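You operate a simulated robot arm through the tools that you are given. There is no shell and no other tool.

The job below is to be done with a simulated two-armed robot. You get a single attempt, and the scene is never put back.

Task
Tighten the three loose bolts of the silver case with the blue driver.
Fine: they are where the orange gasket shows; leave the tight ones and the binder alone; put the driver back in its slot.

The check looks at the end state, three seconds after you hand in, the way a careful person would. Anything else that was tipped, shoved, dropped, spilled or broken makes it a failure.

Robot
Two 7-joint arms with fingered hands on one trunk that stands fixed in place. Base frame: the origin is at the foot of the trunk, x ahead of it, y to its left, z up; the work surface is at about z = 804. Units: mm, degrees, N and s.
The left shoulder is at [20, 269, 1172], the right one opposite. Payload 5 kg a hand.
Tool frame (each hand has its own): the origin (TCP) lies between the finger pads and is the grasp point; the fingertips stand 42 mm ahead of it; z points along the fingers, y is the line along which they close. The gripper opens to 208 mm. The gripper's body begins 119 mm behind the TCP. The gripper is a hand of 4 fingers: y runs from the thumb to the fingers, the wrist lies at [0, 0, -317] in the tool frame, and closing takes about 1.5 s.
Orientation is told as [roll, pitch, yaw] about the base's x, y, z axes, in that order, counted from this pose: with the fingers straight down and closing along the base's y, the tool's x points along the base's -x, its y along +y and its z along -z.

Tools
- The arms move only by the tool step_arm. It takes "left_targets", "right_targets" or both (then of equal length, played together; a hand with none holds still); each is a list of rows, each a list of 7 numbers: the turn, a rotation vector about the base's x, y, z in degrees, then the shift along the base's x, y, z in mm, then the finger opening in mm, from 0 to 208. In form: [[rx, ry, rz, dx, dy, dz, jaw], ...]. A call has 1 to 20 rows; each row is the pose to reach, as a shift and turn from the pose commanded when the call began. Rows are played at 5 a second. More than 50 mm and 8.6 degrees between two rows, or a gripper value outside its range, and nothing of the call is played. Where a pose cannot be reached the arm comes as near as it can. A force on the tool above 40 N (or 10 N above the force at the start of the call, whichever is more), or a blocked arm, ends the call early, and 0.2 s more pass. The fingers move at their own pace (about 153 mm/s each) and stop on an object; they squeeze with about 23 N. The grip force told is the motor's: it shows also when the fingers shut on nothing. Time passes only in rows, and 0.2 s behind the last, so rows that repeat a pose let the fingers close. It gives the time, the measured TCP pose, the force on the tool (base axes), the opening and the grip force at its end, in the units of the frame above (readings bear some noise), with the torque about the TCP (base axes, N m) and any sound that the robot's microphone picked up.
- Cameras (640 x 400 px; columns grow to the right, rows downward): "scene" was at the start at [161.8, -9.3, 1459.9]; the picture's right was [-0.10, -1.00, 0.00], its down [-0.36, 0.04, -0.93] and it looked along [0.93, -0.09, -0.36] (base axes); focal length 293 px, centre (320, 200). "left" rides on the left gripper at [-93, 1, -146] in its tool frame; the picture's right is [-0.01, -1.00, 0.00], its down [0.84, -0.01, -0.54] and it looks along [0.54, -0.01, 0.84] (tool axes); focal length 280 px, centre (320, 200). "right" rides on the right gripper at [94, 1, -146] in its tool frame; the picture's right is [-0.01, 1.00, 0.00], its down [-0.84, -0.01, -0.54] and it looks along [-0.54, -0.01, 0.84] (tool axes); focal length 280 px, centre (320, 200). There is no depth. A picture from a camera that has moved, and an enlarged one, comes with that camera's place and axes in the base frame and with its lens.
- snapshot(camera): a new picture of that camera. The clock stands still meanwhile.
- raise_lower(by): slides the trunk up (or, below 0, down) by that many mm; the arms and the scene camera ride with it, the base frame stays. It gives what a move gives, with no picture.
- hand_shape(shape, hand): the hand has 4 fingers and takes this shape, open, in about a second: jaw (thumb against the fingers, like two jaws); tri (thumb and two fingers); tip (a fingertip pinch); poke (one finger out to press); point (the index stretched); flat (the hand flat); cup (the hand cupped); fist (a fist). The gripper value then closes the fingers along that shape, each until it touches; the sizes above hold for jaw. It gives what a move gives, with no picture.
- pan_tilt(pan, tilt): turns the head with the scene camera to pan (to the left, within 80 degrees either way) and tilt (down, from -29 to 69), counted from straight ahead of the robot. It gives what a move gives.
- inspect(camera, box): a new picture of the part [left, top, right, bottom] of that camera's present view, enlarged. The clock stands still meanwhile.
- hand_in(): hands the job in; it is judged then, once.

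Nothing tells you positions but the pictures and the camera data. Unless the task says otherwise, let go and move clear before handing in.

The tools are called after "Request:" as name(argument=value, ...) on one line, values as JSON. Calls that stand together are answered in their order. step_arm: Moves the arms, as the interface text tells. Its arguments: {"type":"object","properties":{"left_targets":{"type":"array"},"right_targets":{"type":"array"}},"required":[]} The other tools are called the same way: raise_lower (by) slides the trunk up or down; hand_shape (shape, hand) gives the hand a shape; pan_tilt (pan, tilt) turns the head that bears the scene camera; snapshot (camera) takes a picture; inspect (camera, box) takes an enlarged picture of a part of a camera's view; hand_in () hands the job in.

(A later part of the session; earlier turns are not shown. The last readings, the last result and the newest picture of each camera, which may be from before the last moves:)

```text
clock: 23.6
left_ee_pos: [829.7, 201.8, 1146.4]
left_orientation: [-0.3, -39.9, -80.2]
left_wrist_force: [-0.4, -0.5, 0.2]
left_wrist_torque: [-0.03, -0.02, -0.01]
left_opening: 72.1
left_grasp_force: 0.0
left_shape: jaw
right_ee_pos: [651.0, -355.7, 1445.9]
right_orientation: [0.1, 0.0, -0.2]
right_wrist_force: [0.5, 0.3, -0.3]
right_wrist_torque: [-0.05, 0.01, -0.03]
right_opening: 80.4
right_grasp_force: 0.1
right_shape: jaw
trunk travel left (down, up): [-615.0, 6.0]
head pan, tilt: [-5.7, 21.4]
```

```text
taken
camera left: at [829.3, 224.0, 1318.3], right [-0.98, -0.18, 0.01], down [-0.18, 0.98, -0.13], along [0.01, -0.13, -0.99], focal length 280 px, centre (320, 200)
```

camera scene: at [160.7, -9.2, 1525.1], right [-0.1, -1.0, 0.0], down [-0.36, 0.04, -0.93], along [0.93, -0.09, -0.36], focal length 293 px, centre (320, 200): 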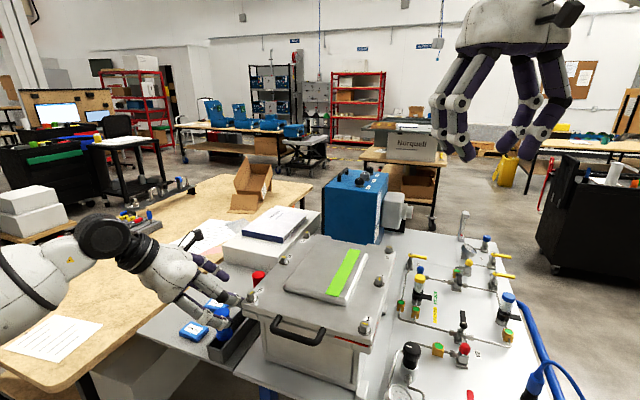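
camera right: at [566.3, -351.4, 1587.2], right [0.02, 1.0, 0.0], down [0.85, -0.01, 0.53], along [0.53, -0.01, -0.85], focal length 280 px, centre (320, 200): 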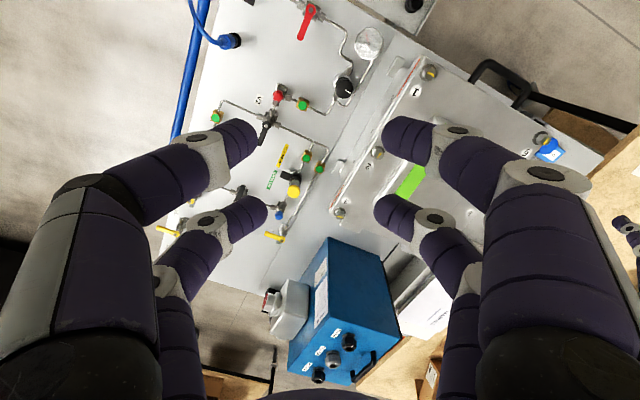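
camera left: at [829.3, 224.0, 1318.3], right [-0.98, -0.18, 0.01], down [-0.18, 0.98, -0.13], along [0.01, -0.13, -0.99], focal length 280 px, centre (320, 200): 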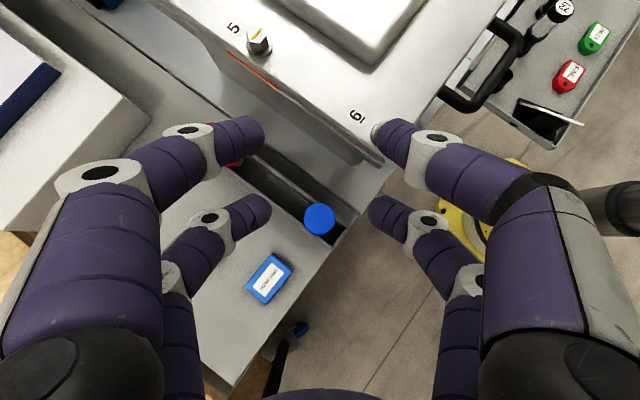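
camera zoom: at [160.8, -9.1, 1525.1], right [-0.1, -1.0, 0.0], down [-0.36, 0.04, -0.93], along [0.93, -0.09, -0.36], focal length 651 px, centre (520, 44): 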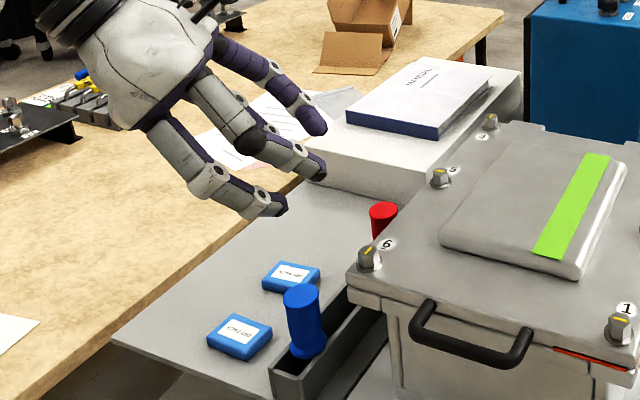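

The case was not moved. The two finger pairs sit about ±29 mm apart across the hand, so a smaller tilt of about 20° would seat the handle better between them. I'll measure the lid edge beside the driver precisely before choosing the approach.

Request:
inspect(camera="left", box=[280, 90, 400, 250])

Request:
inspect(camera="scene", box=[190, 250, 290, 350])

```text
2.50 times, centred on (340, 170) of left
camera zoom: at [829.3, 224.0, 1318.3], right [-0.98, -0.18, 0.01], down [-0.18, 0.98, -0.13], along [0.01, -0.13, -0.99], focal length 701 px, centre (270, 275)
```

zoom: 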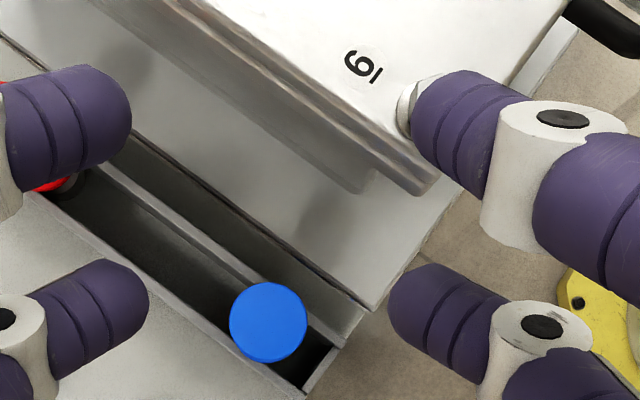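

```text
4.00 times, centred on (240, 300) of scene
camera zoom: at [160.8, -9.1, 1525.1], right [-0.1, -1.0, 0.0], down [-0.36, 0.04, -0.93], along [0.93, -0.09, -0.36], focal length 1172 px, centre (640, -200)
```

zoom: 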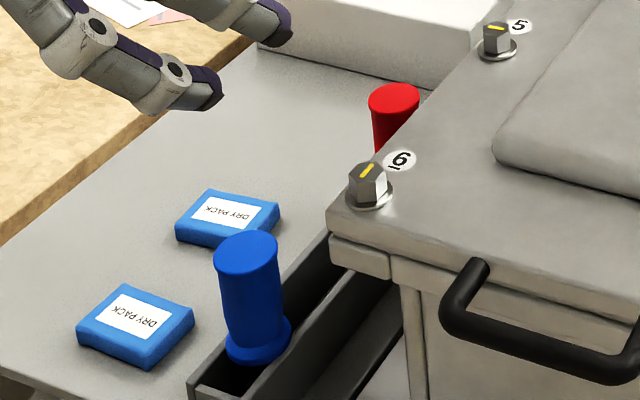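

The lid edge lies about 86 mm or more from the driver's axis, and its front corner about 27 mm nearer the robot. The driver's axis is at (831.5, 200). I'll reduce the tilt to 20° and turn the yaw to -105°, so the hand leans away from the case.

Request:
step_arm(left_targets=[[4.9, 0.85, 0, 0, 0, 0, 72], [9.85, 1.7, 0, 0, 0, 0, 72], [14.8, 2.55, 0, 0, 0, 0, 72], [19.7, 3.4, 0, 0, 0, 0, 72], [19.7, 3.4, 0, 0, 0, 0, 72]])

Request:
step_arm(left_targets=[[0, 0, -5, 0, 0, 0, 76], [0, 0, -10, 0, 0, 0, 76], [0, 0, -15, 0, 0, 0, 76], [0, 0, -20, 0, 0, 0, 76], [0, 0, -25, 0, 0, 0, 76], [0, 0, -25, 0, 0, 0, 76]])

Request:
snapshot(camera="left")

Request:
inspect(camera="left", box=[260, 160, 360, 260])

Request:
snapshot(camera="scene")

```text
clock: 24.8
left_ee_pos: [828.5, 201.5, 1145.4]
left_orientation: [-0.3, -20.0, -80.0]
left_wrist_force: [0.2, -0.1, -0.2]
left_wrist_torque: [-0.09, 0.03, -0.01]
left_opening: 72.4
left_grasp_force: 0.1
left_shape: jaw
right_ee_pos: [651.8, -356.3, 1445.5]
right_orientation: [0.0, -0.1, 0.0]
right_wrist_force: [0.0, 0.0, 0.6]
right_wrist_torque: [-0.07, 0.03, -0.05]
right_opening: 80.0
right_grasp_force: 0.1
right_shape: jaw
trunk travel left (down, up): [-615.0, 6.0]
head pan, tilt: [-5.7, 21.4]
```

```text
clock: 26.2
left_ee_pos: [830.4, 200.8, 1146.1]
left_orientation: [-0.4, -19.9, -105.1]
left_wrist_force: [-1.0, 0.0, 0.2]
left_wrist_torque: [-0.03, -0.01, 0.03]
left_opening: 75.3
left_grasp_force: 0.1
left_shape: jaw
right_ee_pos: [650.7, -356.5, 1446.4]
right_orientation: [0.1, 0.0, -0.2]
right_wrist_force: [0.1, -0.3, -0.1]
right_wrist_torque: [-0.02, 0.0, 0.01]
right_opening: 80.3
right_grasp_force: 0.1
right_shape: jaw
trunk travel left (down, up): [-615.0, 6.0]
head pan, tilt: [-5.7, 21.4]
```

```text
taken
camera left: at [823.7, 163.1, 1315.2], right [-0.97, 0.25, 0.01], down [0.25, 0.94, 0.22], along [0.05, 0.21, -0.98], focal length 280 px, centre (320, 200)
```

left: 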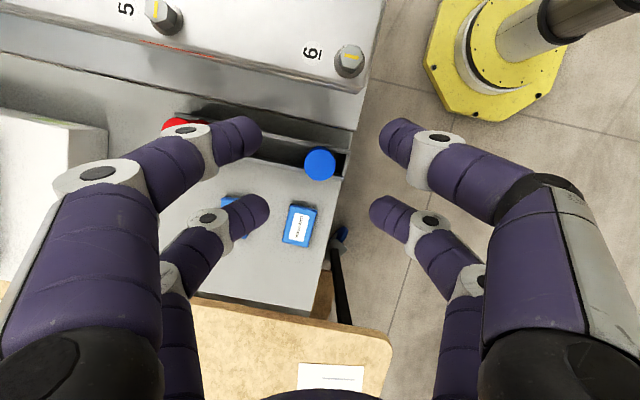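

```text
4.00 times, centred on (310, 210) of left
camera zoom: at [823.7, 163.1, 1315.2], right [-0.97, 0.25, 0.01], down [0.25, 0.94, 0.22], along [0.05, 0.21, -0.98], focal length 1122 px, centre (360, 160)
```

zoom: 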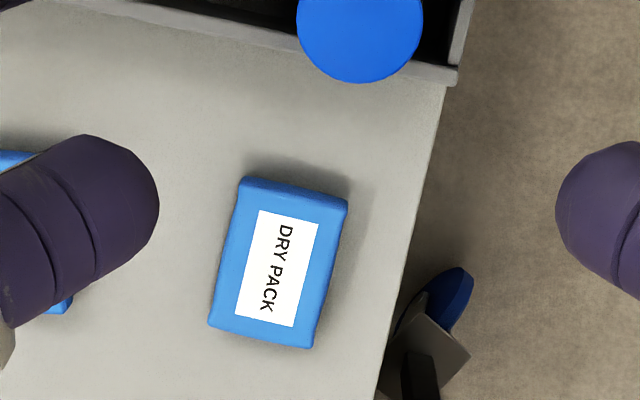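

```text
taken
camera scene: at [160.8, -9.0, 1525.1], right [-0.1, -1.0, 0.0], down [-0.36, 0.04, -0.93], along [0.93, -0.09, -0.36], focal length 293 px, centre (320, 200)
```

scene: 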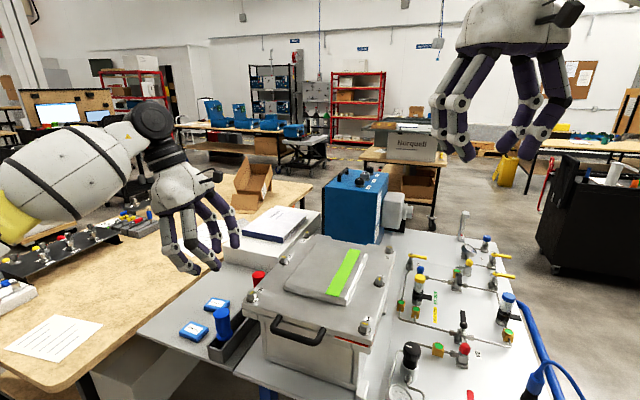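

Everything agrees now: driver axis (831.6, 199.8), and the hand is almost directly above with ample room to the lid. I descend with a small offset so both finger pairs meet the handle evenly, stopping with the fingertips above the flange.

Request:
step_arm(left_targets=[[0, 0, 0, 3, 6, -20, 76], [0, 0, 0, 3, 6, -50, 76], [0, 0, 0, 3, 6, -80, 76], [0, 0, 0, 3, 6, -110, 76], [0, 0, 0, 3, 6, -140, 76], [0, 0, 0, 3, 6, -165, 76], [0, 0, 0, 3, 6, -185, 76], [0, 0, 0, 3, 6, -200, 76], [0, 0, 0, 3, 6, -212, 76], [0, 0, 0, 3, 6, -224, 76], [0, 0, 0, 3, 6, -224, 76]])

Request:
inspect(camera="scene", box=[170, 240, 290, 350])

Request:
snapshot(camera="left")

```text
clock: 28.6
left_ee_pos: [832.5, 205.9, 922.9]
left_orientation: [-0.4, -19.8, -105.1]
left_wrist_force: [-0.2, -0.6, 0.4]
left_wrist_torque: [0.0, 0.01, -0.01]
left_opening: 75.7
left_grasp_force: 0.1
left_shape: jaw
right_ee_pos: [651.4, -356.6, 1445.9]
right_orientation: [0.1, 0.0, -0.2]
right_wrist_force: [-0.1, 1.2, 0.0]
right_wrist_torque: [0.0, -0.02, -0.02]
right_opening: 80.3
right_grasp_force: 0.1
right_shape: jaw
trunk travel left (down, up): [-615.0, 6.0]
head pan, tilt: [-5.7, 21.4]
```

```text
3.64 times, centred on (230, 295) of scene
camera zoom: at [160.7, -9.3, 1525.1], right [-0.1, -1.0, 0.0], down [-0.36, 0.04, -0.93], along [0.93, -0.09, -0.36], focal length 1065 px, centre (647, -146)
```

zoom: 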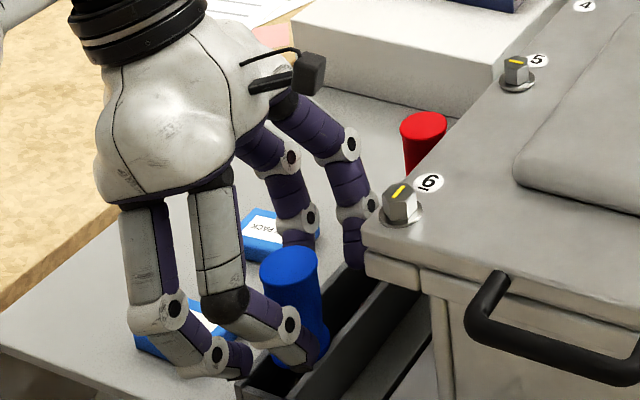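

```text
taken
camera left: at [826.4, 168.1, 1092.3], right [-0.97, 0.25, 0.01], down [0.25, 0.94, 0.22], along [0.05, 0.22, -0.98], focal length 280 px, centre (320, 200)
```

left: 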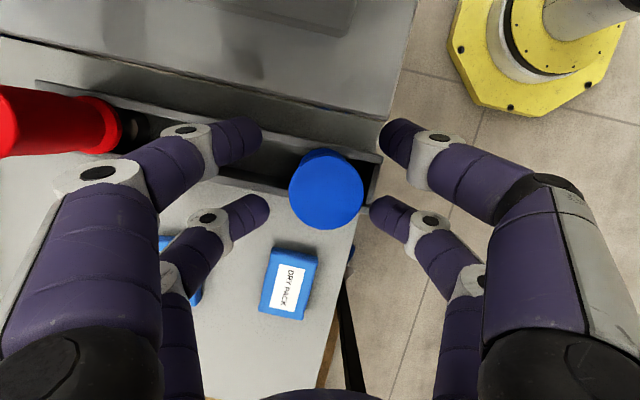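

The handle sits centred between both finger pairs and nothing is being touched. I close the fingers on it and hold long enough to settle.

Request:
step_arm(left_targets=[[0, 0, 0, 0, 0, 0, 60], [0, 0, 0, 0, 0, 0, 50], [0, 0, 0, 0, 0, 0, 40], [0, 0, 0, 0, 0, 0, 30], [0, 0, 0, 0, 0, 0, 20], [0, 0, 0, 0, 0, 0, 10], [0, 0, 0, 0, 0, 0, 10], [0, 0, 0, 0, 0, 0, 10], [0, 0, 0, 0, 0, 0, 10]])

Request:
inspect(camera="scene", box=[170, 240, 290, 350])

Request:
snapshot(camera="left")

```text
clock: 30.6
left_ee_pos: [832.9, 205.3, 922.8]
left_orientation: [-0.3, -19.8, -105.1]
left_wrist_force: [-0.4, 2.0, -0.2]
left_wrist_torque: [0.11, 0.06, 0.02]
left_opening: 10.7
left_grasp_force: 0.0
left_shape: jaw
right_ee_pos: [651.3, -356.0, 1445.8]
right_orientation: [0.1, 0.1, -0.1]
right_wrist_force: [-0.4, -0.5, 0.2]
right_wrist_torque: [0.02, -0.02, 0.01]
right_opening: 80.2
right_grasp_force: 0.1
right_shape: jaw
trunk travel left (down, up): [-615.0, 6.0]
head pan, tilt: [-5.7, 21.4]
```

```text
3.64 times, centred on (230, 295) of scene
camera zoom: at [160.8, -9.2, 1525.1], right [-0.1, -1.0, 0.0], down [-0.36, 0.04, -0.93], along [0.93, -0.09, -0.36], focal length 1065 px, centre (647, -146)
```

zoom: 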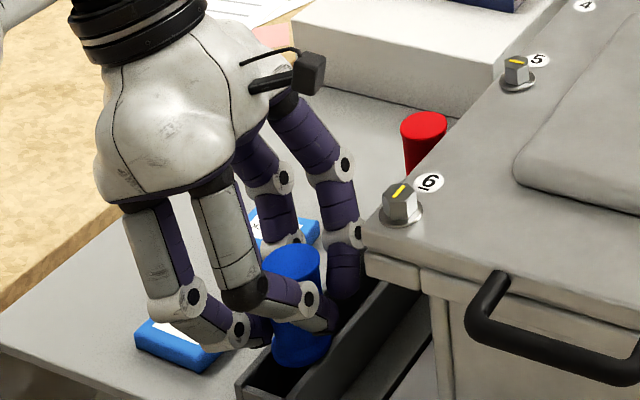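

```text
taken
camera left: at [826.4, 168.2, 1092.4], right [-0.97, 0.25, 0.01], down [0.25, 0.94, 0.22], along [0.05, 0.21, -0.98], focal length 280 px, centre (320, 200)
```

left: 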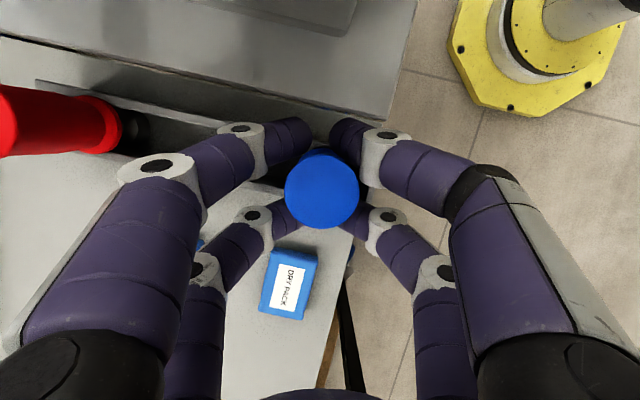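

The fingers have wrapped around the handle at opening 10 mm but the grip force is still zero. I'll close fully to see whether they squeeze it.

Request:
step_arm(left_targets=[[0, 0, 0, 0, 0, 0, 5], [0, 0, 0, 0, 0, 0, 0], [0, 0, 0, 0, 0, 0, 0], [0, 0, 0, 0, 0, 0, 0], [0, 0, 0, 0, 0, 0, 0], [0, 0, 0, 0, 0, 0, 0]])

Request:
inspect(camera="scene", box=[170, 240, 290, 350])

Request:
snapshot(camera="left")

```text
clock: 32.0
left_ee_pos: [832.5, 206.4, 922.5]
left_orientation: [-0.3, -19.9, -105.0]
left_wrist_force: [1.7, 6.0, -0.4]
left_wrist_torque: [0.59, -0.22, -0.02]
left_opening: 0.0
left_grasp_force: 23.2
left_shape: jaw
right_ee_pos: [651.2, -356.2, 1445.6]
right_orientation: [-0.1, 0.0, -0.2]
right_wrist_force: [-0.5, -1.1, -0.8]
right_wrist_torque: [-0.01, 0.0, -0.01]
right_opening: 79.8
right_grasp_force: 0.1
right_shape: jaw
trunk travel left (down, up): [-615.0, 6.0]
head pan, tilt: [-5.7, 21.4]
```

```text
3.64 times, centred on (230, 295) of scene
camera zoom: at [161.1, -8.9, 1525.0], right [-0.1, -1.0, 0.0], down [-0.36, 0.04, -0.93], along [0.93, -0.09, -0.36], focal length 1065 px, centre (647, -146)
```

zoom: 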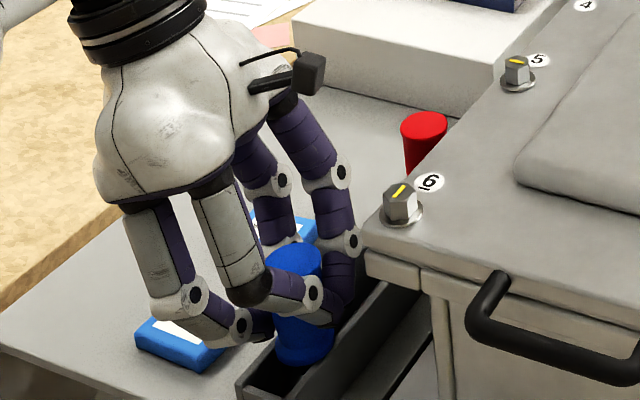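

```text
taken
camera left: at [826.7, 168.8, 1091.9], right [-0.97, 0.25, 0.01], down [0.24, 0.94, 0.22], along [0.04, 0.22, -0.98], focal length 280 px, centre (320, 200)
```

left: 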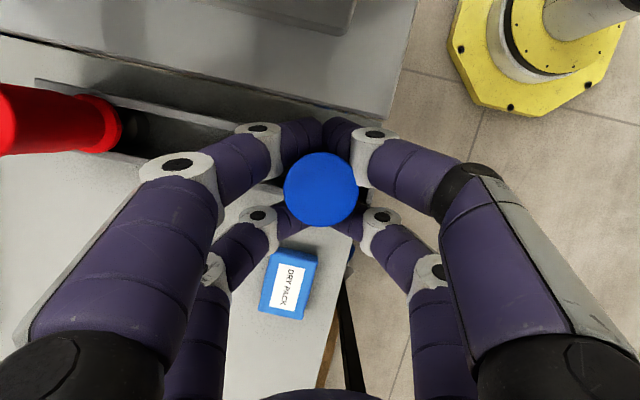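

The front finger pair slid past the handle and closed on itself, so this only cages the handle and does not pinch it. I'll open again and look at the driver, then raise the hand and try another hand shape.

Request:
step_arm(left_targets=[[0, 0, 0, 0, 0, 0, 20], [0, 0, 0, 0, 0, 0, 40], [0, 0, 0, 0, 0, 0, 60], [0, 0, 0, 0, 0, 0, 80], [0, 0, 0, 0, 0, 0, 80], [0, 0, 0, 0, 0, 0, 80]])

Request:
inspect(camera="scene", box=[170, 240, 290, 350])

Request:
snapshot(camera="left")

```text
clock: 33.4
left_ee_pos: [833.2, 204.9, 924.1]
left_orientation: [-0.4, -19.9, -105.1]
left_wrist_force: [1.2, -1.1, -0.1]
left_wrist_torque: [-0.02, -0.03, -0.01]
left_opening: 79.8
left_grasp_force: 0.0
left_shape: jaw
right_ee_pos: [651.1, -357.2, 1446.8]
right_orientation: [0.1, 0.0, -0.2]
right_wrist_force: [-0.1, 0.4, 0.5]
right_wrist_torque: [0.03, 0.02, 0.0]
right_opening: 79.9
right_grasp_force: 0.1
right_shape: jaw
trunk travel left (down, up): [-615.0, 6.0]
head pan, tilt: [-5.7, 21.4]
```

```text
3.64 times, centred on (230, 295) of scene
camera zoom: at [160.9, -9.3, 1525.1], right [-0.1, -1.0, 0.0], down [-0.36, 0.04, -0.93], along [0.93, -0.09, -0.36], focal length 1065 px, centre (647, -146)
```

zoom: 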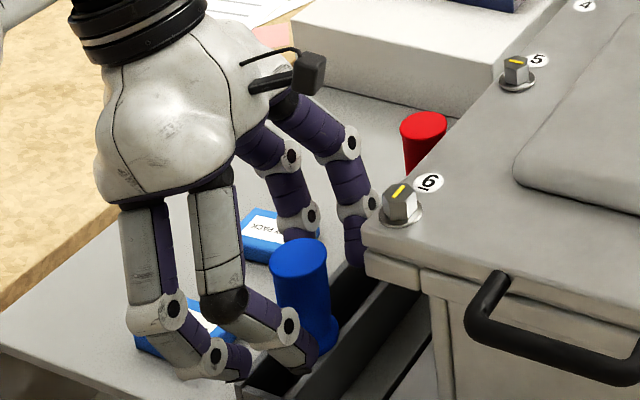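

```text
taken
camera left: at [826.5, 168.0, 1092.3], right [-0.97, 0.25, 0.01], down [0.25, 0.94, 0.22], along [0.05, 0.21, -0.98], focal length 280 px, centre (320, 200)
```

left: 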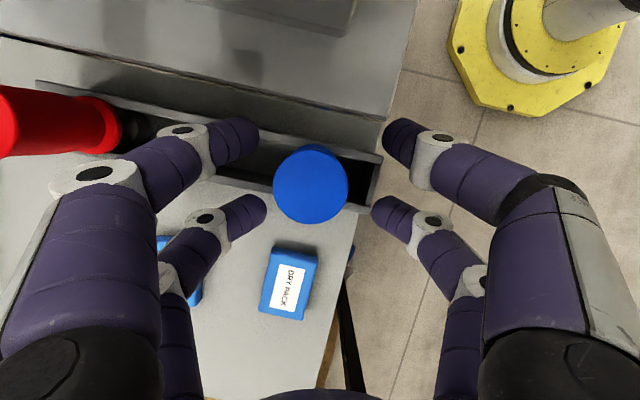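

The driver is still upright; it only slid about 9 mm along its slot. I'll raise the hand straight up and change it to the three-finger shape to see how that looks.

Request:
step_arm(left_targets=[[0, 0, 0, 0, 0, 15, 84], [0, 0, 0, 0, 0, 40, 84], [0, 0, 0, 0, 0, 70, 84], [0, 0, 0, 0, 0, 105, 84], [0, 0, 0, 0, 0, 145, 84], [0, 0, 0, 0, 0, 185, 84], [0, 0, 0, 0, 0, 225, 84], [0, 0, 0, 0, 0, 260, 84]])

Request:
hand_shape(hand="left", shape="tri")

Request:
snapshot(camera="left")

Request:
inspect(camera="scene", box=[130, 120, 290, 280])

```text
clock: 35.2
left_ee_pos: [832.7, 202.6, 1181.4]
left_orientation: [-0.3, -19.9, -105.1]
left_wrist_force: [0.1, -1.0, -1.0]
left_wrist_torque: [0.05, 0.01, 0.02]
left_opening: 83.7
left_grasp_force: 0.1
left_shape: jaw
right_ee_pos: [649.9, -357.7, 1446.2]
right_orientation: [0.2, -0.1, -0.2]
right_wrist_force: [-0.8, -1.6, 0.2]
right_wrist_torque: [0.1, -0.09, -0.01]
right_opening: 80.2
right_grasp_force: 0.0
right_shape: jaw
trunk travel left (down, up): [-615.0, 6.0]
head pan, tilt: [-5.7, 21.4]
```

```text
clock: 36.1
left_ee_pos: [832.9, 204.5, 1181.1]
left_orientation: [-0.3, -19.9, -105.0]
left_wrist_force: [-0.4, -0.9, -0.3]
left_wrist_torque: [0.0, 0.01, -0.03]
left_opening: 207.8
left_grasp_force: 0.1
left_shape: tri
right_ee_pos: [651.1, -355.7, 1446.7]
right_orientation: [0.1, -0.1, -0.2]
right_wrist_force: [-0.8, -0.4, -0.1]
right_wrist_torque: [-0.03, -0.03, 0.02]
right_opening: 80.2
right_grasp_force: 0.1
right_shape: jaw
trunk travel left (down, up): [-615.0, 6.0]
head pan, tilt: [-5.7, 21.4]
```

```text
taken
camera left: at [827.1, 166.8, 1350.8], right [-0.97, 0.25, 0.01], down [0.25, 0.94, 0.22], along [0.05, 0.21, -0.98], focal length 280 px, centre (320, 200)
```

left: 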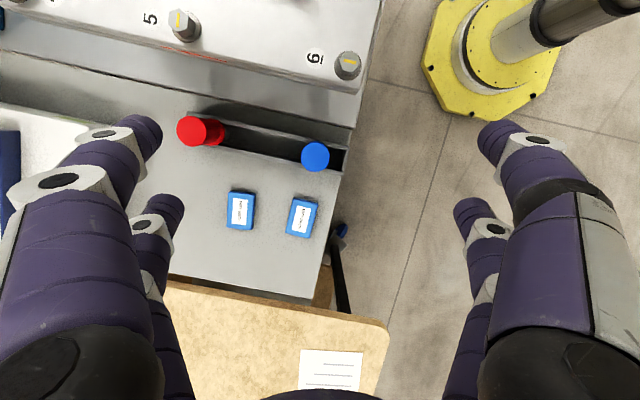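

```text
2.50 times, centred on (210, 200) of scene
camera zoom: at [160.8, -9.4, 1525.1], right [-0.1, -1.0, 0.0], down [-0.36, 0.04, -0.93], along [0.93, -0.09, -0.36], focal length 732 px, centre (595, 200)
```

zoom: 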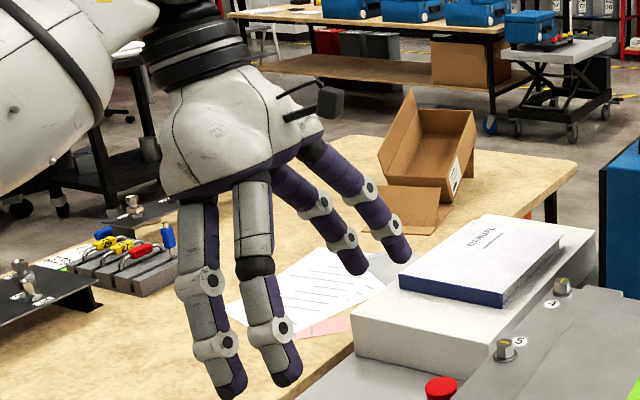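

Fully open, this shape looks like the jaw one. I'll close it in free air to about 40 mm and look at how the fingers meet.

Request:
step_arm(left_targets=[[0, 0, 0, 0, 0, 0, 40], [0, 0, 0, 0, 0, 0, 40], [0, 0, 0, 0, 0, 0, 40], [0, 0, 0, 0, 0, 0, 40], [0, 0, 0, 0, 0, 0, 40], [0, 0, 0, 0, 0, 0, 40]])

Request:
snapshot(camera="left")

Request:
inspect(camera="scene", box=[130, 120, 290, 280])

```text
clock: 37.5
left_ee_pos: [834.2, 204.3, 1182.6]
left_orientation: [-0.3, -19.9, -105.1]
left_wrist_force: [-0.8, -0.4, -1.4]
left_wrist_torque: [0.02, 0.0, 0.0]
left_opening: 40.0
left_grasp_force: 0.0
left_shape: tri
right_ee_pos: [651.1, -356.6, 1445.5]
right_orientation: [0.1, 0.1, -0.2]
right_wrist_force: [0.7, 0.3, -0.2]
right_wrist_torque: [0.0, -0.03, 0.0]
right_opening: 80.0
right_grasp_force: 0.0
right_shape: jaw
trunk travel left (down, up): [-615.0, 6.0]
head pan, tilt: [-5.7, 21.4]
```

```text
taken
camera left: at [827.2, 166.9, 1350.9], right [-0.97, 0.25, 0.01], down [0.25, 0.94, 0.22], along [0.04, 0.21, -0.98], focal length 280 px, centre (320, 200)
```

left: 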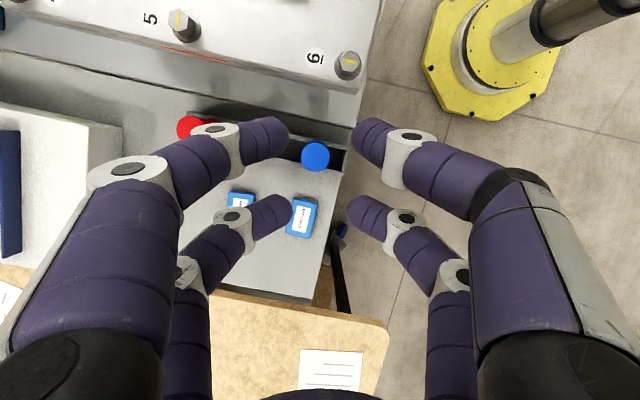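

```text
2.50 times, centred on (210, 200) of scene
camera zoom: at [161.0, -9.3, 1525.1], right [-0.1, -1.0, 0.0], down [-0.36, 0.04, -0.93], along [0.93, -0.09, -0.36], focal length 732 px, centre (595, 200)
```

zoom: 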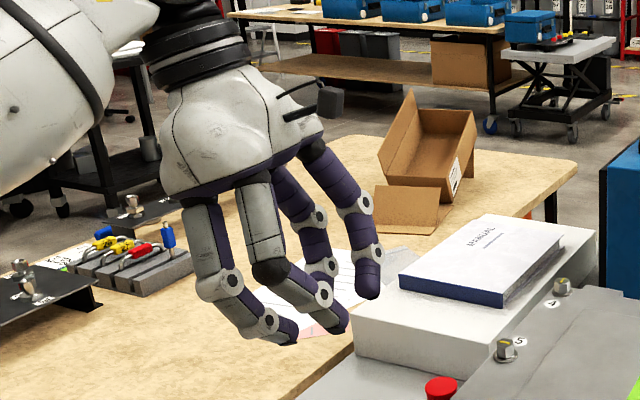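

The three-finger shape closes just like the jaw. I'll try the fingertip pinch in free air.

Request:
hand_shape(hand="left", shape="tip")

Request:
step_arm(left_targets=[[0, 0, 0, 0, 0, 0, 40], [0, 0, 0, 0, 0, 0, 40], [0, 0, 0, 0, 0, 0, 40], [0, 0, 0, 0, 0, 0, 40], [0, 0, 0, 0, 0, 0, 40], [0, 0, 0, 0, 0, 0, 40]])

Request:
snapshot(camera="left")

Request:
inspect(camera="scene", box=[130, 120, 290, 280])

```text
clock: 38.4
left_ee_pos: [833.7, 203.4, 1182.2]
left_orientation: [-0.3, -19.9, -105.2]
left_wrist_force: [-0.3, 0.5, 0.0]
left_wrist_torque: [0.01, 0.03, 0.01]
left_opening: 208.1
left_grasp_force: 0.1
left_shape: tip
right_ee_pos: [649.5, -355.4, 1445.6]
right_orientation: [0.1, 0.0, -0.2]
right_wrist_force: [0.3, -0.5, -0.1]
right_wrist_torque: [0.02, 0.02, 0.0]
right_opening: 80.2
right_grasp_force: 0.1
right_shape: jaw
trunk travel left (down, up): [-615.0, 6.0]
head pan, tilt: [-5.7, 21.4]
```

```text
clock: 39.8
left_ee_pos: [833.2, 203.2, 1181.7]
left_orientation: [-0.4, -20.0, -105.1]
left_wrist_force: [-0.1, 0.1, -0.2]
left_wrist_torque: [0.02, 0.01, -0.03]
left_opening: 40.3
left_grasp_force: 0.0
left_shape: tip
right_ee_pos: [650.1, -356.5, 1445.5]
right_orientation: [0.2, 0.1, -0.2]
right_wrist_force: [0.3, -0.8, -0.3]
right_wrist_torque: [0.0, 0.01, -0.01]
right_opening: 80.1
right_grasp_force: 0.1
right_shape: jaw
trunk travel left (down, up): [-615.0, 6.0]
head pan, tilt: [-5.7, 21.4]
```

```text
taken
camera left: at [827.1, 166.9, 1350.9], right [-0.97, 0.25, 0.01], down [0.25, 0.94, 0.22], along [0.05, 0.21, -0.98], focal length 280 px, centre (320, 200)
```

left: 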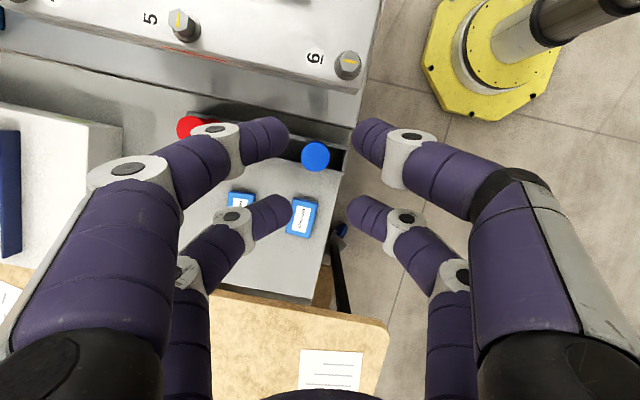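

```text
2.50 times, centred on (210, 200) of scene
camera zoom: at [160.9, -9.3, 1525.1], right [-0.1, -1.0, 0.0], down [-0.36, 0.04, -0.93], along [0.93, -0.09, -0.36], focal length 732 px, centre (595, 200)
```

zoom: 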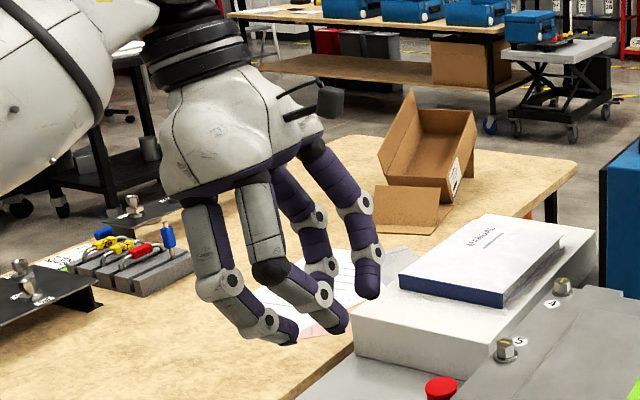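

All shapes close two-against-two with the pairs about 58 mm apart. So I'll pinch the handle with just the front pair, centred on it, which needs the hand centre about 32 mm behind the driver. First I return to the jaw shape and measure the driver's new place.

Request:
hand_shape(hand="left", shape="jaw")

Request:
inspect(camera="left", box=[280, 130, 360, 190])

Request:
inspect(camera="scene", box=[190, 290, 260, 350])

```text
clock: 40.7
left_ee_pos: [833.8, 203.8, 1181.7]
left_orientation: [-0.3, -20.0, -105.1]
left_wrist_force: [0.6, -0.4, -0.5]
left_wrist_torque: [0.0, 0.05, -0.01]
left_opening: 208.0
left_grasp_force: 0.0
left_shape: jaw
right_ee_pos: [650.3, -356.4, 1445.1]
right_orientation: [0.1, 0.0, -0.2]
right_wrist_force: [-0.8, 0.5, -0.2]
right_wrist_torque: [-0.05, -0.02, -0.01]
right_opening: 80.3
right_grasp_force: 0.1
right_shape: jaw
trunk travel left (down, up): [-615.0, 6.0]
head pan, tilt: [-5.7, 21.4]
```

```text
6.67 times, centred on (320, 160) of left
camera zoom: at [827.1, 166.9, 1351.0], right [-0.97, 0.25, 0.01], down [0.25, 0.94, 0.22], along [0.05, 0.21, -0.98], focal length 1869 px, centre (320, 467)
```

zoom: 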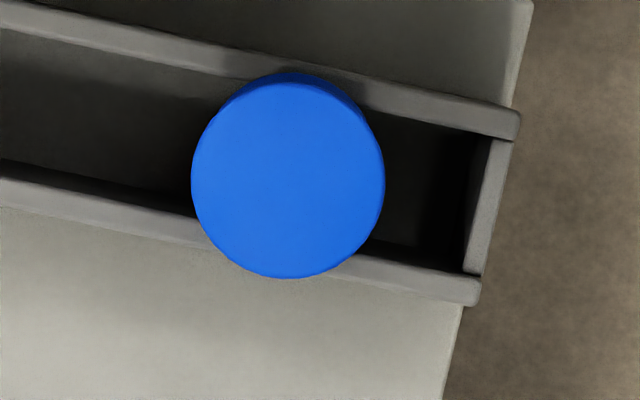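

```text
6.67 times, centred on (225, 320) of scene
camera zoom: at [160.9, -9.3, 1525.1], right [-0.1, -1.0, 0.0], down [-0.36, 0.04, -0.93], along [0.93, -0.09, -0.36], focal length 1953 px, centre (953, -600)
```

zoom: 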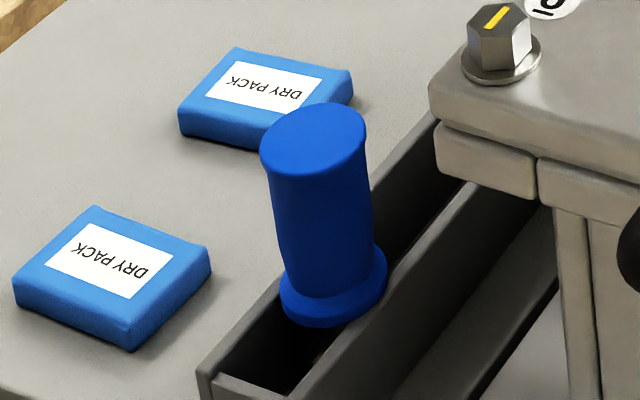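

The driver's axis is now at about (839, 193). I move so the front finger pair straddles it, then descend with the rear pair kept just above the tray rim.

Request:
step_arm(left_targets=[[0, 0, 0, 7, 10, -10, 150], [0, 0, 0, 14, 21, -35, 100], [0, 0, 0, 14, 21, -65, 86], [0, 0, 0, 14, 21, -100, 86], [0, 0, 0, 14, 21, -135, 86], [0, 0, 0, 14, 21, -170, 86], [0, 0, 0, 14, 21, -200, 86], [0, 0, 0, 14, 21, -225, 86], [0, 0, 0, 14, 21, -225, 86]])

Request:
snapshot(camera="left")

Request:
inspect(camera="scene", box=[170, 240, 290, 350])

```text
clock: 42.7
left_ee_pos: [848.6, 226.3, 955.1]
left_orientation: [-0.3, -20.0, -105.0]
left_wrist_force: [0.6, -0.2, -0.2]
left_wrist_torque: [0.04, -0.05, 0.04]
left_opening: 86.4
left_grasp_force: 0.1
left_shape: jaw
right_ee_pos: [649.8, -357.1, 1447.0]
right_orientation: [0.1, 0.1, -0.2]
right_wrist_force: [0.1, -0.6, 0.1]
right_wrist_torque: [0.06, -0.05, 0.0]
right_opening: 80.4
right_grasp_force: 0.1
right_shape: jaw
trunk travel left (down, up): [-615.0, 6.0]
head pan, tilt: [-5.7, 21.4]
```

```text
taken
camera left: at [842.2, 190.1, 1124.5], right [-0.97, 0.25, 0.01], down [0.25, 0.94, 0.22], along [0.05, 0.21, -0.98], focal length 280 px, centre (320, 200)
```

left: 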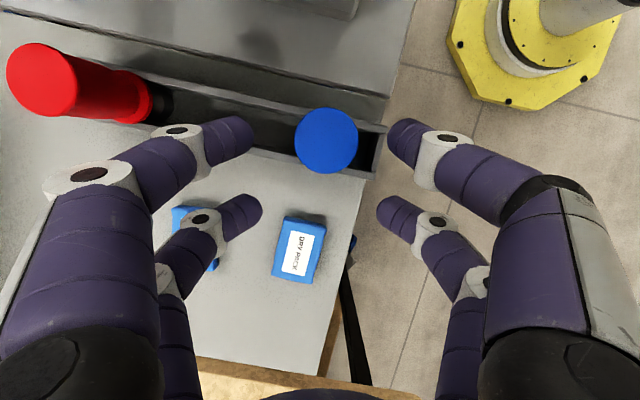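

```text
3.64 times, centred on (230, 295) of scene
camera zoom: at [160.5, -9.5, 1525.2], right [-0.1, -1.0, 0.0], down [-0.36, 0.04, -0.93], along [0.93, -0.09, -0.36], focal length 1065 px, centre (647, -146)
```

zoom: 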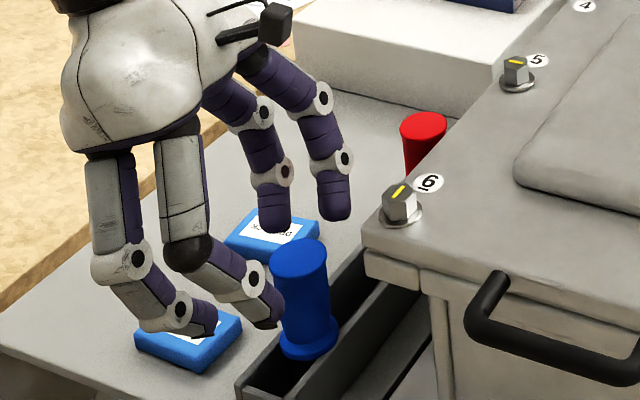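

The handle is centred between the front fingertips, to within about 4 mm. I nudge sideways and descend the last 42 mm.

Request:
step_arm(left_targets=[[0, 0, 0, -3, 1, 0, 86], [0, 0, 0, -3, 1, -12, 86], [0, 0, 0, -3, 1, -24, 86], [0, 0, 0, -3, 1, -34, 86], [0, 0, 0, -3, 1, -42, 86], [0, 0, 0, -3, 1, -42, 86]])

Request:
snapshot(camera="left")

Request:
inspect(camera="scene", box=[170, 240, 290, 350])

```text
clock: 44.1
left_ee_pos: [845.0, 227.0, 915.1]
left_orientation: [-0.3, -20.0, -105.1]
left_wrist_force: [0.4, -0.4, 0.6]
left_wrist_torque: [-0.03, 0.0, 0.01]
left_opening: 86.6
left_grasp_force: 0.1
left_shape: jaw
right_ee_pos: [651.5, -355.5, 1446.3]
right_orientation: [0.0, 0.0, -0.2]
right_wrist_force: [-0.4, 0.6, 0.2]
right_wrist_torque: [0.0, 0.03, -0.04]
right_opening: 80.1
right_grasp_force: 0.0
right_shape: jaw
trunk travel left (down, up): [-615.0, 6.0]
head pan, tilt: [-5.7, 21.4]
```

```text
taken
camera left: at [837.9, 190.7, 1084.0], right [-0.97, 0.25, 0.01], down [0.25, 0.94, 0.22], along [0.04, 0.22, -0.98], focal length 280 px, centre (320, 200)
```

left: 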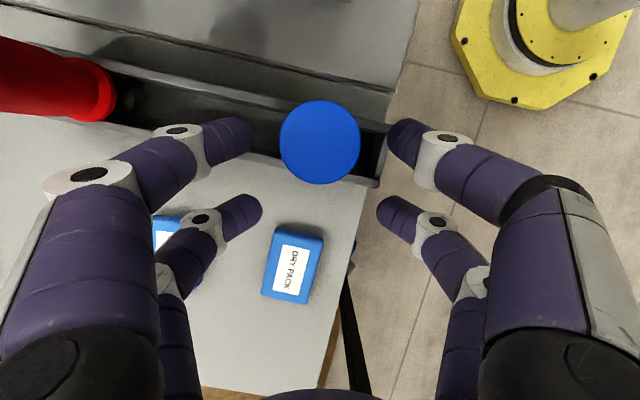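

```text
3.64 times, centred on (230, 295) of scene
camera zoom: at [161.0, -9.4, 1525.1], right [-0.1, -1.0, 0.0], down [-0.36, 0.04, -0.93], along [0.93, -0.09, -0.36], focal length 1065 px, centre (647, -146)
```

zoom: 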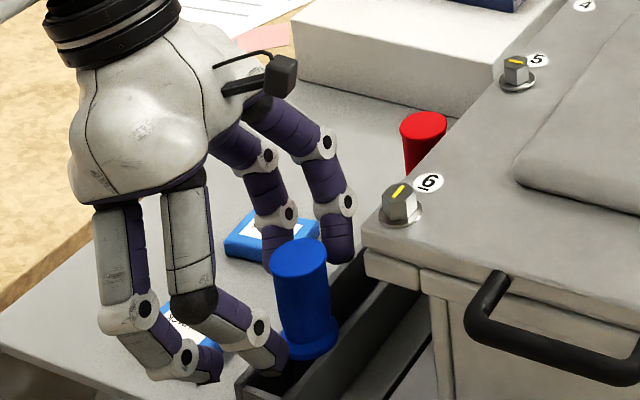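

The handle is now well centred between the front pair and nothing is touching. I close in stages.

Request:
step_arm(left_targets=[[0, 0, 0, 0, 0, 0, 70], [0, 0, 0, 0, 0, 0, 60], [0, 0, 0, 0, 0, 0, 50], [0, 0, 0, 0, 0, 0, 44], [0, 0, 0, 0, 0, 0, 38], [0, 0, 0, 0, 0, 0, 30], [0, 0, 0, 0, 0, 0, 30], [0, 0, 0, 0, 0, 0, 30]])

Request:
snapshot(camera="left")

Request:
inspect(camera="scene", box=[170, 240, 290, 350])

```text
clock: 45.9
left_ee_pos: [844.8, 227.7, 914.9]
left_orientation: [-0.3, -20.0, -105.1]
left_wrist_force: [0.7, -0.1, -1.6]
left_wrist_torque: [0.05, 0.02, 0.0]
left_opening: 18.2
left_grasp_force: 22.9
left_shape: jaw
right_ee_pos: [651.0, -357.5, 1446.4]
right_orientation: [0.1, 0.0, -0.2]
right_wrist_force: [-0.1, 0.1, 0.0]
right_wrist_torque: [0.02, 0.01, -0.03]
right_opening: 80.1
right_grasp_force: 0.2
right_shape: jaw
trunk travel left (down, up): [-615.0, 6.0]
head pan, tilt: [-5.7, 21.4]
```

```text
taken
camera left: at [837.8, 190.7, 1084.0], right [-0.97, 0.25, 0.01], down [0.25, 0.94, 0.22], along [0.04, 0.22, -0.98], focal length 280 px, centre (320, 200)
```

left: 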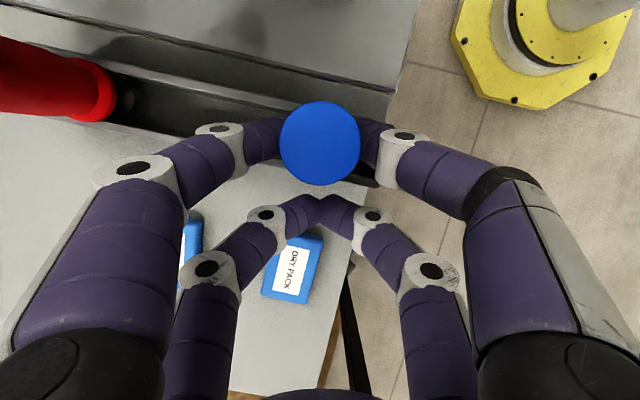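

```text
3.64 times, centred on (230, 295) of scene
camera zoom: at [161.0, -9.3, 1525.0], right [-0.1, -1.0, 0.0], down [-0.36, 0.04, -0.93], along [0.93, -0.09, -0.36], focal length 1065 px, centre (647, -146)
```

zoom: 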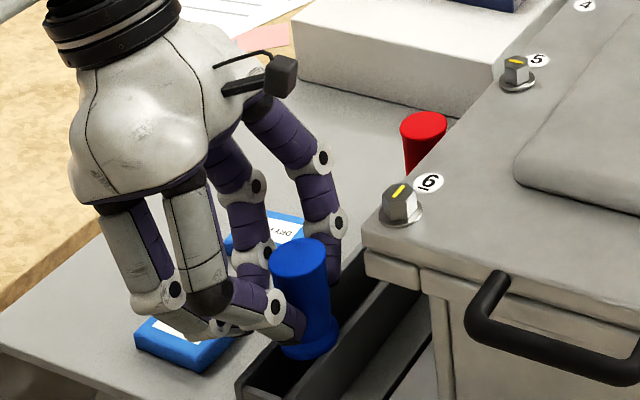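

The front pair now pinches the handle with about 23 N while the rear pair has met behind it. I lift slowly, straight up, and check that the driver comes along upright.

Request:
step_arm(left_targets=[[0, 0, 0, 0, 0, 4, 10], [0, 0, 0, 0, 0, 10, 10], [0, 0, 0, 0, 0, 20, 10], [0, 0, 0, 0, 0, 30, 10], [0, 0, 0, 0, 0, 40, 10], [0, 0, 0, 0, 0, 40, 10]])

Request:
snapshot(camera="left")

Request:
inspect(camera="scene", box=[170, 240, 290, 350])

```text
clock: 47.3
left_ee_pos: [843.7, 227.5, 954.4]
left_orientation: [-0.3, -19.9, -105.1]
left_wrist_force: [0.2, 0.1, -2.8]
left_wrist_torque: [0.08, -0.02, 0.0]
left_opening: 17.9
left_grasp_force: 22.5
left_shape: jaw
right_ee_pos: [650.2, -356.2, 1444.9]
right_orientation: [0.1, 0.1, -0.2]
right_wrist_force: [0.4, 1.0, 0.1]
right_wrist_torque: [-0.01, 0.04, 0.0]
right_opening: 80.3
right_grasp_force: 0.0
right_shape: jaw
trunk travel left (down, up): [-615.0, 6.0]
head pan, tilt: [-5.7, 21.4]
```

```text
taken
camera left: at [836.7, 190.6, 1123.6], right [-0.97, 0.25, 0.01], down [0.25, 0.94, 0.22], along [0.04, 0.22, -0.98], focal length 280 px, centre (320, 200)
```

left: 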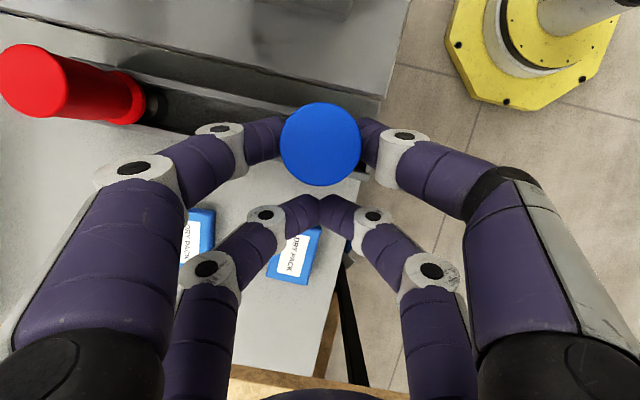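

```text
3.64 times, centred on (230, 295) of scene
camera zoom: at [161.3, -9.1, 1525.0], right [-0.1, -1.0, 0.0], down [-0.36, 0.04, -0.93], along [0.93, -0.09, -0.36], focal length 1065 px, centre (647, -146)
```

zoom: 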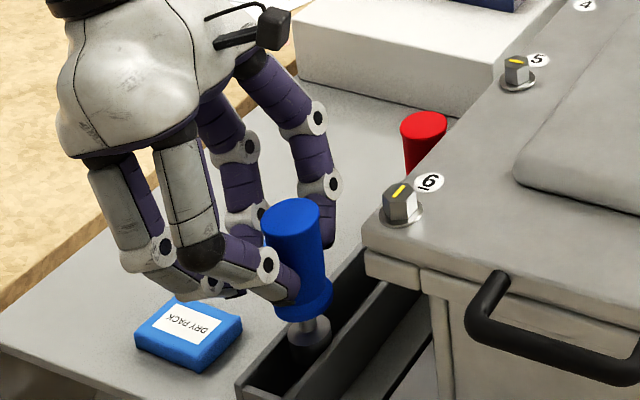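

The driver came up cleanly; a steel shank and socket show below the flange. I lift it well above the case height and then look at the socket.

Request:
step_arm(left_targets=[[0, 0, 0, 0, 0, 20, 10], [0, 0, 0, 0, 0, 50, 10], [0, 0, 0, 0, 0, 85, 10], [0, 0, 0, 0, 0, 120, 10], [0, 0, 0, 0, 0, 155, 10], [0, 0, 0, 0, 0, 190, 10], [0, 0, 0, 0, 0, 225, 10], [0, 0, 0, 0, 0, 255, 10], [0, 0, 0, 0, 0, 275, 10], [0, 0, 0, 0, 0, 275, 10]])

Request:
snapshot(camera="scene")

Request:
inspect(camera="scene", box=[160, 140, 280, 260])

Request:
snapshot(camera="left")

```text
clock: 49.5
left_ee_pos: [843.7, 228.8, 1227.2]
left_orientation: [-0.3, -20.0, -105.1]
left_wrist_force: [0.0, 0.7, -1.6]
left_wrist_torque: [0.04, 0.04, 0.0]
left_opening: 17.8
left_grasp_force: 22.7
left_shape: jaw
right_ee_pos: [651.3, -357.0, 1445.7]
right_orientation: [0.1, 0.1, -0.1]
right_wrist_force: [-0.5, -0.4, 0.5]
right_wrist_torque: [-0.07, -0.01, 0.02]
right_opening: 80.1
right_grasp_force: 0.0
right_shape: jaw
trunk travel left (down, up): [-615.0, 6.0]
head pan, tilt: [-5.7, 21.4]
```

```text
taken
camera scene: at [161.4, -9.0, 1524.9], right [-0.1, -1.0, 0.0], down [-0.36, 0.04, -0.93], along [0.93, -0.09, -0.36], focal length 293 px, centre (320, 200)
```

scene: 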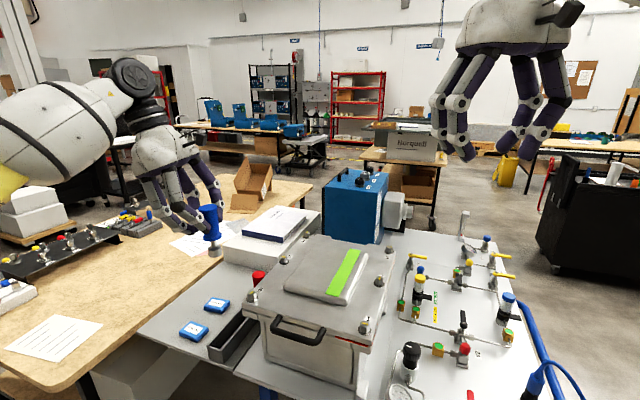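

```text
3.33 times, centred on (220, 200) of scene
camera zoom: at [161.4, -9.0, 1524.9], right [-0.1, -1.0, 0.0], down [-0.36, 0.04, -0.93], along [0.93, -0.09, -0.36], focal length 977 px, centre (653, 200)
```

zoom: 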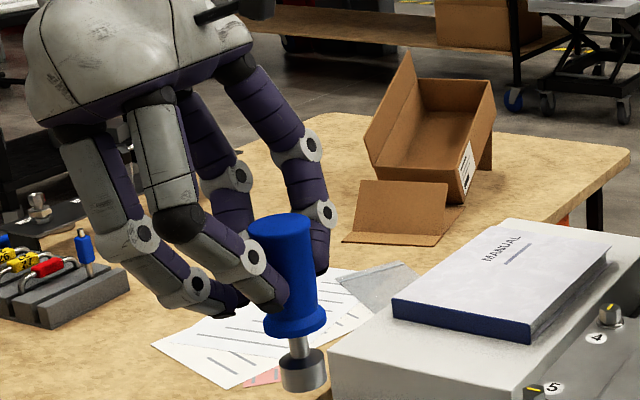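

```text
taken
camera left: at [837.7, 191.2, 1397.4], right [-0.97, 0.25, 0.01], down [0.25, 0.94, 0.22], along [0.04, 0.21, -0.98], focal length 280 px, centre (320, 200)
```

left: 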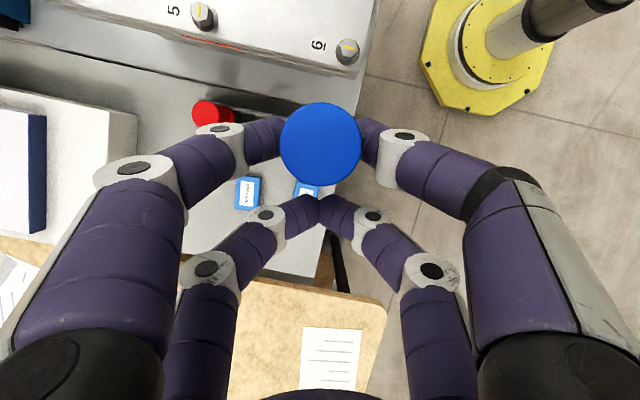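

The driver hangs vertical in the grip: total length about 132 mm, with a round socket about 37 mm across. To see the socket's hex angle I'll bring the right hand's camera round to look from the right, and tip the driver toward it in free air.

Request:
step_arm(right_targets=[[0, -8, 0, 0, 0, 0, 140], [0, -16, 0, 0, 0, 0, 200], [0, -24, 0, 0, 0, 0, 208], [0, -32, 0, 0, 0, 0, 208], [0, -40, 0, 0, 0, 0, 208], [0, -48, 0, 0, 0, 0, 208], [0, -56, 0, 0, 0, 0, 208], [0, -64, 0, 0, 0, 0, 208], [0, -70, 0, 0, 0, 0, 208], [0, -70, 0, 0, 0, 0, 208]])

Request:
step_arm(left_targets=[[0, 0, 0, -15, -5, 6, 10], [0, 0, 0, -30, -10, 12, 10], [0, 0, 0, -45, -20, 20, 10], [0, 0, 0, -60, -30, 28, 10], [0, 0, 0, -80, -40, 36, 10], [0, 0, 0, -94, -48, 42, 10], [0, 0, 0, -94, -48, 42, 10]])

```text
clock: 51.7
left_ee_pos: [844.3, 228.0, 1229.2]
left_orientation: [-0.3, -19.9, -105.1]
left_wrist_force: [0.0, 0.2, -2.1]
left_wrist_torque: [0.0, -0.05, 0.02]
left_opening: 17.9
left_grasp_force: 22.7
left_shape: jaw
right_ee_pos: [651.7, -355.5, 1445.9]
right_orientation: [0.5, -70.1, -0.5]
right_wrist_force: [-0.2, -0.3, -0.3]
right_wrist_torque: [0.01, 0.0, -0.01]
right_opening: 208.0
right_grasp_force: 0.1
right_shape: jaw
trunk travel left (down, up): [-615.0, 6.0]
head pan, tilt: [-5.7, 21.4]
```

```text
clock: 53.3
left_ee_pos: [746.1, 180.4, 1270.9]
left_orientation: [-0.3, -19.9, -105.1]
left_wrist_force: [1.0, -0.3, -1.5]
left_wrist_torque: [0.03, 0.0, -0.02]
left_opening: 17.8
left_grasp_force: 23.0
left_shape: jaw
right_ee_pos: [651.9, -356.5, 1445.9]
right_orientation: [0.5, -70.1, -0.5]
right_wrist_force: [-0.2, 0.5, -0.7]
right_wrist_torque: [-0.04, 0.02, -0.01]
right_opening: 208.1
right_grasp_force: 0.1
right_shape: jaw
trunk travel left (down, up): [-615.0, 6.0]
head pan, tilt: [-5.7, 21.4]
```

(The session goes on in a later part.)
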